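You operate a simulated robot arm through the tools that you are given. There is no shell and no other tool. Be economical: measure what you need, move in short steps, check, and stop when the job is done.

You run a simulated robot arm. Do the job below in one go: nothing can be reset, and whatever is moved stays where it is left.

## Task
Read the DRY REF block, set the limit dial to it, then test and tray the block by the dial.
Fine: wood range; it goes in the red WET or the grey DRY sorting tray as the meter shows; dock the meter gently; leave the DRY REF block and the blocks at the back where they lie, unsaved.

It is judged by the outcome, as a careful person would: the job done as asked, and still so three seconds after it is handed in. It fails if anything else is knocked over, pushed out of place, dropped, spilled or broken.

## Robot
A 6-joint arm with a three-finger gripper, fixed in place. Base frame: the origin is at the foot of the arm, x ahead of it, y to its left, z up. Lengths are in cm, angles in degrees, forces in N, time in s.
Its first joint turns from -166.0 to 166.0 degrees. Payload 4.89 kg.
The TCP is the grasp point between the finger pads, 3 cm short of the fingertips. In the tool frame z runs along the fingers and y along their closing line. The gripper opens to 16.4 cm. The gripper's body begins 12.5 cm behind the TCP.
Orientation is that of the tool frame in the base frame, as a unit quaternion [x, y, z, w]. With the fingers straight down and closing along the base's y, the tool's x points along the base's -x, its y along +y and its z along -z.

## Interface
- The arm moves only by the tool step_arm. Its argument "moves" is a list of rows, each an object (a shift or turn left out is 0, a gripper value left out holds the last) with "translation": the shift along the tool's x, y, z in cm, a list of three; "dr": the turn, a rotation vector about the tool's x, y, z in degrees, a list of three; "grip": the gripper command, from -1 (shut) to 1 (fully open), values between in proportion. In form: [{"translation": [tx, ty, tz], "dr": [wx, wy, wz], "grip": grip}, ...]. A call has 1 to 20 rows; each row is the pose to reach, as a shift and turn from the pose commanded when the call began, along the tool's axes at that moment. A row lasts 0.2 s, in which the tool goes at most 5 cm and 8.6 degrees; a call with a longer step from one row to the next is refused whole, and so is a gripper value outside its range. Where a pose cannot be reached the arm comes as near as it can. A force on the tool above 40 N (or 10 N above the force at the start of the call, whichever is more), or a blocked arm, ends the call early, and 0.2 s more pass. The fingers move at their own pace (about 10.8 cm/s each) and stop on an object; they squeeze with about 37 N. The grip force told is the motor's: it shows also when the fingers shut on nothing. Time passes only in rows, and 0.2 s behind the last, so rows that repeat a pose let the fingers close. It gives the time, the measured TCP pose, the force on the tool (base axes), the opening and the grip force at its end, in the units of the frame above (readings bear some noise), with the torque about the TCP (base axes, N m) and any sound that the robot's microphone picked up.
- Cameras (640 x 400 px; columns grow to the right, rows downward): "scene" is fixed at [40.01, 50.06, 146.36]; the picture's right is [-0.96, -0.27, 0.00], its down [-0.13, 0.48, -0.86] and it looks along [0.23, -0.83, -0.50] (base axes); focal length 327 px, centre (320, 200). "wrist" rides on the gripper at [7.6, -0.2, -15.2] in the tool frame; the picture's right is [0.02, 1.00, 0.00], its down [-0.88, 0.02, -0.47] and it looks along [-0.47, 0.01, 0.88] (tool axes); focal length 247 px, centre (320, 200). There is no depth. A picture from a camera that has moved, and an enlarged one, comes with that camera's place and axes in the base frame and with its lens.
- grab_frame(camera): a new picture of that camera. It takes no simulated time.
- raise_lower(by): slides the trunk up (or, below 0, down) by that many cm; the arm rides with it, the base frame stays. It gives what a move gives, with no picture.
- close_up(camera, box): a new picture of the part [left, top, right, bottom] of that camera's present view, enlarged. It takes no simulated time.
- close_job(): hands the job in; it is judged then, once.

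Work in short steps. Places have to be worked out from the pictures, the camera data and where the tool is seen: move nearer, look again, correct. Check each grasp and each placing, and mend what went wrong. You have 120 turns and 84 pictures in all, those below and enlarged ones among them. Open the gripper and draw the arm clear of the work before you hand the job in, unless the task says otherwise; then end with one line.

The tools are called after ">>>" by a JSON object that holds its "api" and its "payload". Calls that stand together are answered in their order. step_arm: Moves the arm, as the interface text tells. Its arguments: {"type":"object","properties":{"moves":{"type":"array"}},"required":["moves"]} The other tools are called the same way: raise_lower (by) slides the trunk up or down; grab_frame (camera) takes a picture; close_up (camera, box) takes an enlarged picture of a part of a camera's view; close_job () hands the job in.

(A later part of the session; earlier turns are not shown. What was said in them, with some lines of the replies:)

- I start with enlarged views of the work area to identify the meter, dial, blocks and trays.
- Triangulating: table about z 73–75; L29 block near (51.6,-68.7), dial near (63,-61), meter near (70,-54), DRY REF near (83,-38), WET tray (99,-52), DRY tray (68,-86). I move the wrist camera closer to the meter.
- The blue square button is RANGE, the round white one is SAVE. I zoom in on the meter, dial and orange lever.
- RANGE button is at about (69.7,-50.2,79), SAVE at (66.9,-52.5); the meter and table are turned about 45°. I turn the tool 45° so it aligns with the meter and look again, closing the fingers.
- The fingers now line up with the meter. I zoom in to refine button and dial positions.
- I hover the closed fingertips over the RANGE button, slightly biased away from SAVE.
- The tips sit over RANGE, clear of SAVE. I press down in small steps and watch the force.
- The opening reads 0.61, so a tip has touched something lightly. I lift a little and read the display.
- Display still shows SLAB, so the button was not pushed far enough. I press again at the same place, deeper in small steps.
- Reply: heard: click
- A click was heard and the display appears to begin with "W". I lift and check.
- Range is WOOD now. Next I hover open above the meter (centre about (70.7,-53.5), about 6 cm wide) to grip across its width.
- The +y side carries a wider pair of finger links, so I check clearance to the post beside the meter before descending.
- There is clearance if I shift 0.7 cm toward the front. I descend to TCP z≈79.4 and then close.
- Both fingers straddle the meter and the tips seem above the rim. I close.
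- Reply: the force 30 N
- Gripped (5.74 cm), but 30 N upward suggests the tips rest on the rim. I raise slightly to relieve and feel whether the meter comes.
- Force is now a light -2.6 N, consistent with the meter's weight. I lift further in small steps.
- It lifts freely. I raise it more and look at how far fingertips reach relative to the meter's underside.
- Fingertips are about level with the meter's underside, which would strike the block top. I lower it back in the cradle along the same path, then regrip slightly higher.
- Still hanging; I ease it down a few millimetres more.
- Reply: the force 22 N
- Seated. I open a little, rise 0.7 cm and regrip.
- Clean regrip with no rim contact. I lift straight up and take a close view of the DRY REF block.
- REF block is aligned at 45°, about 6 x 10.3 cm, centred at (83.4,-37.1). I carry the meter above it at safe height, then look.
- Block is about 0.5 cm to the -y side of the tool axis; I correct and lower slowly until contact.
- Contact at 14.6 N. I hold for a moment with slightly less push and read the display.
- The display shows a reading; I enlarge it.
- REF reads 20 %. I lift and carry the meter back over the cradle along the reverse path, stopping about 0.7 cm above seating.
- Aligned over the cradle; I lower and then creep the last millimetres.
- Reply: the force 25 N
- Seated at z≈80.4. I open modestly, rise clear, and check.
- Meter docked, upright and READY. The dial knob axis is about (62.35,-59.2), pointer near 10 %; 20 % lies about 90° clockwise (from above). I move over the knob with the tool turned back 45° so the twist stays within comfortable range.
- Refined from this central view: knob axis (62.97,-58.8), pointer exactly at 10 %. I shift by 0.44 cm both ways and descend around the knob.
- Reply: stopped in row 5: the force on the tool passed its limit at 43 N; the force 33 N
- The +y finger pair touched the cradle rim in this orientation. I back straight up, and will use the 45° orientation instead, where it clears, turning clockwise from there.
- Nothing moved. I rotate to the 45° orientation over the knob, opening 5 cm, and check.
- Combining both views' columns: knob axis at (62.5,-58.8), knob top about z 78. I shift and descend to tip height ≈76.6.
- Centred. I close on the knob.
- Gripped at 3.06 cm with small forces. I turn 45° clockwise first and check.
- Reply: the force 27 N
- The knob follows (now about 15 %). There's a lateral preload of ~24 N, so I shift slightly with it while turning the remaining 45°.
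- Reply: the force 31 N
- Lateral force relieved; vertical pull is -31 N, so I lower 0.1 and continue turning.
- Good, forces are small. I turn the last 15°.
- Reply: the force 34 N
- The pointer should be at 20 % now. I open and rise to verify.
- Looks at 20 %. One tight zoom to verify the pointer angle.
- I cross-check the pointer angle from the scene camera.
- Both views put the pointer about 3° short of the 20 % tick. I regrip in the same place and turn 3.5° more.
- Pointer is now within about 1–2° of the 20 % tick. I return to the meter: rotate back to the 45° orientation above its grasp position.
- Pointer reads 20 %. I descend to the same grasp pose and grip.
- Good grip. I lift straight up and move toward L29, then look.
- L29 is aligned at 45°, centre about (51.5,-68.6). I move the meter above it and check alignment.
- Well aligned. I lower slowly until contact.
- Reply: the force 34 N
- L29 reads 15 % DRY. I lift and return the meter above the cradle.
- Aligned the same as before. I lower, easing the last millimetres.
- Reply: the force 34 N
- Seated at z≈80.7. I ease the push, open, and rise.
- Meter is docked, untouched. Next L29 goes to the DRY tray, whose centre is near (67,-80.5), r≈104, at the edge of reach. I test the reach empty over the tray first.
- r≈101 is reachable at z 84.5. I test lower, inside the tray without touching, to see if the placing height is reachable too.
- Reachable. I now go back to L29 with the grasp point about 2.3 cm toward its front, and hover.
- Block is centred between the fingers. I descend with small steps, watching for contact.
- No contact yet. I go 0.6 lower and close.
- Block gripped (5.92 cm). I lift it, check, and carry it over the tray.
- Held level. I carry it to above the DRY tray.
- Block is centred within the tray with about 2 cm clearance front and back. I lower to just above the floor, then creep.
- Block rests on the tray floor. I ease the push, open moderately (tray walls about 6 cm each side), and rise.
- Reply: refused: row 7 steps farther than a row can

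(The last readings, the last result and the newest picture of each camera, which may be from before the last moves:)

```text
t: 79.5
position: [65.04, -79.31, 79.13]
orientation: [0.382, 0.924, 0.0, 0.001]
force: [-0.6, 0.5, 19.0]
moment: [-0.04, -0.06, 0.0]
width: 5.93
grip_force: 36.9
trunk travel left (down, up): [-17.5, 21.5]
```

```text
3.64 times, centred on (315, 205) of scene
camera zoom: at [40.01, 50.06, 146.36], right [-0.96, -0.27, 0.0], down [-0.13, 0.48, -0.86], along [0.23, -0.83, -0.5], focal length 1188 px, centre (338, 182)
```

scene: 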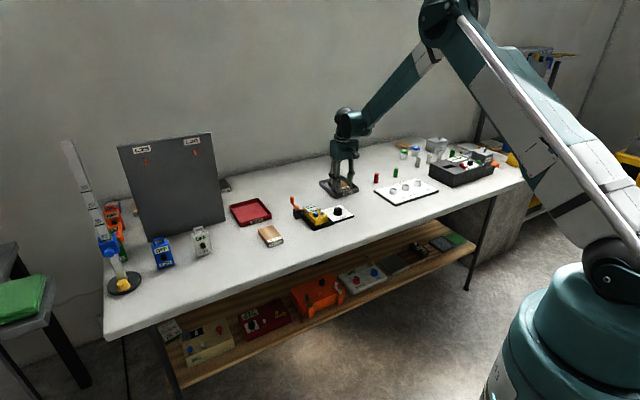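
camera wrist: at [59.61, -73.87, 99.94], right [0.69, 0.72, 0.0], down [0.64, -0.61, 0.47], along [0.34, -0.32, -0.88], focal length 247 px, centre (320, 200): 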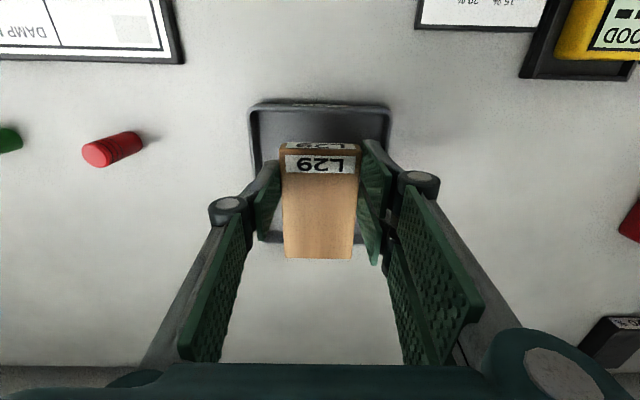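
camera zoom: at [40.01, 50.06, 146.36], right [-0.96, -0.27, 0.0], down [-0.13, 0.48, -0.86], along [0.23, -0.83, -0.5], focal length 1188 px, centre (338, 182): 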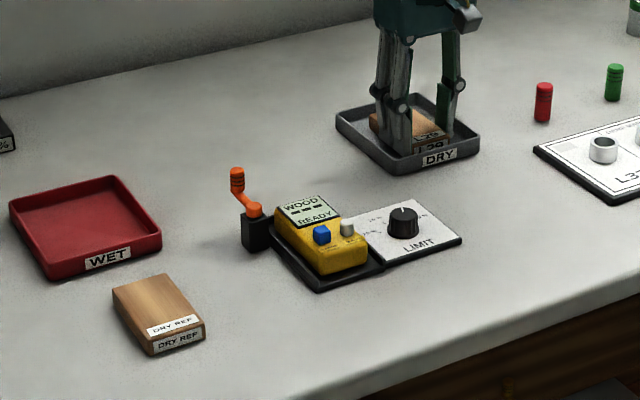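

The last rows stepped too far, so nothing moved; I repeat the release with shorter steps.

>>> {"api": "step_arm", "payload": {"moves": [{"translation": [0, 0, -0.08]}, {"translation": [0, 0, -0.08], "grip": -0.08}, {"translation": [0, 0, -0.08], "grip": -0.08}, {"translation": [0, 0, -2]}, {"translation": [0, 0, -5]}, {"translation": [0, 0, -9]}, {"translation": [0, 0, -13]}, {"translation": [4, 0, -15]}, {"translation": [8, 0, -17]}, {"translation": [12, 0, -19]}]}}

>>> {"api": "close_up", "payload": {"camera": "scene", "box": [230, 150, 400, 260]}}

>>> {"api": "grab_frame", "payload": {"camera": "wrist"}}

```text
t: 81.7
position: [56.48, -70.67, 97.97]
orientation: [0.382, 0.924, 0.001, 0.001]
force: [1.5, -2.5, -1.2]
moment: [0.19, 0.19, 0.01]
width: 7.56
grip_force: 0.1
trunk travel left (down, up): [-17.5, 21.5]
```

```text
3.64 times, centred on (315, 205) of scene
camera zoom: at [40.01, 50.06, 146.36], right [-0.96, -0.27, 0.0], down [-0.13, 0.48, -0.86], along [0.23, -0.83, -0.5], focal length 1188 px, centre (338, 182)
```

zoom: 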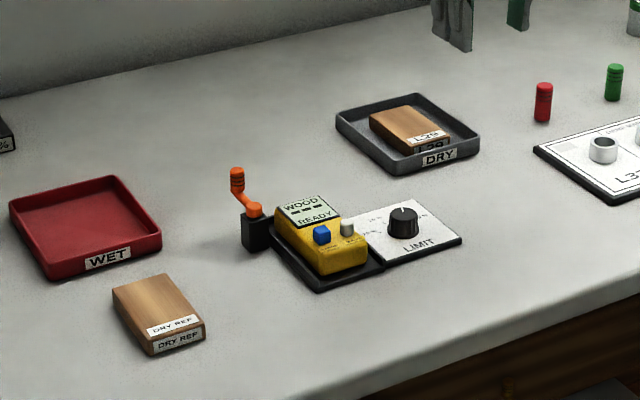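

```text
8 pictures are left
camera wrist: at [51.02, -65.38, 113.21], right [0.69, 0.72, 0.0], down [0.64, -0.61, 0.47], along [0.34, -0.32, -0.88], focal length 247 px, centre (320, 200)
```

wrist: 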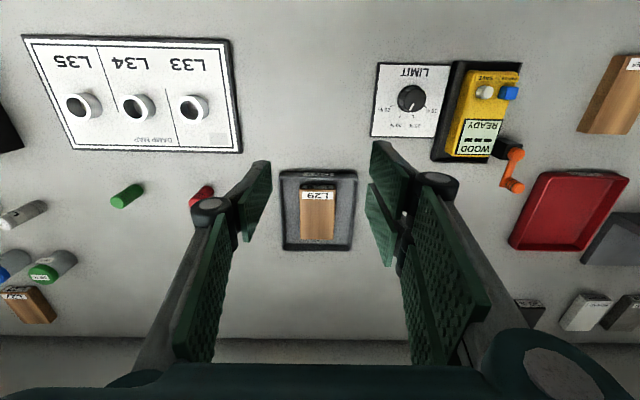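

L29 lies flat in the DRY tray. One last check of the dial and meter seating.

>>> {"api": "close_up", "payload": {"camera": "wrist", "box": [360, 50, 540, 190]}}

>>> {"api": "close_up", "payload": {"camera": "wrist", "box": [375, 65, 445, 135]}}

```text
2.86 times, centred on (450, 120) of wrist
camera zoom: at [51.02, -65.38, 113.21], right [0.69, 0.72, 0.0], down [0.64, -0.61, 0.47], along [0.34, -0.32, -0.88], focal length 706 px, centre (-51, 429)
```

zoom: 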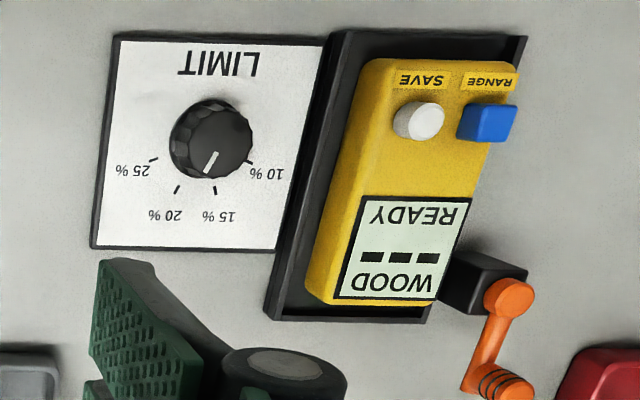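

```text
5.71 times, centred on (410, 100) of wrist
camera zoom: at [51.02, -65.38, 113.21], right [0.69, 0.72, 0.0], down [0.64, -0.61, 0.47], along [0.34, -0.32, -0.88], focal length 1411 px, centre (-194, 771)
```

zoom: 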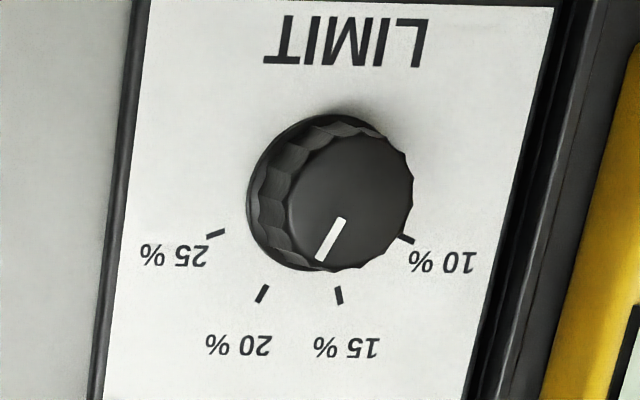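

The pointer is parallel to the 20 % tick, the meter is seated reading WOOD/READY, and the arm is clear above the work with the gripper open. I hand in.

>>> {"api": "close_job", "payload": {}}

```text
The job is handed in.
```

I handed the job in: the DRY REF block read 20 %, so I set the limit dial to 20 %. The L29 block then read 15 % DRY on the wood range and is in the grey DRY tray. The meter is back in its dock, nothing was saved, and the DRY REF block and the blocks at the back were left where they lie. While setting the dial, a finger pressed on the meter's cradle rim at about 43 N; I saw no movement of the meter or cradle afterwards.
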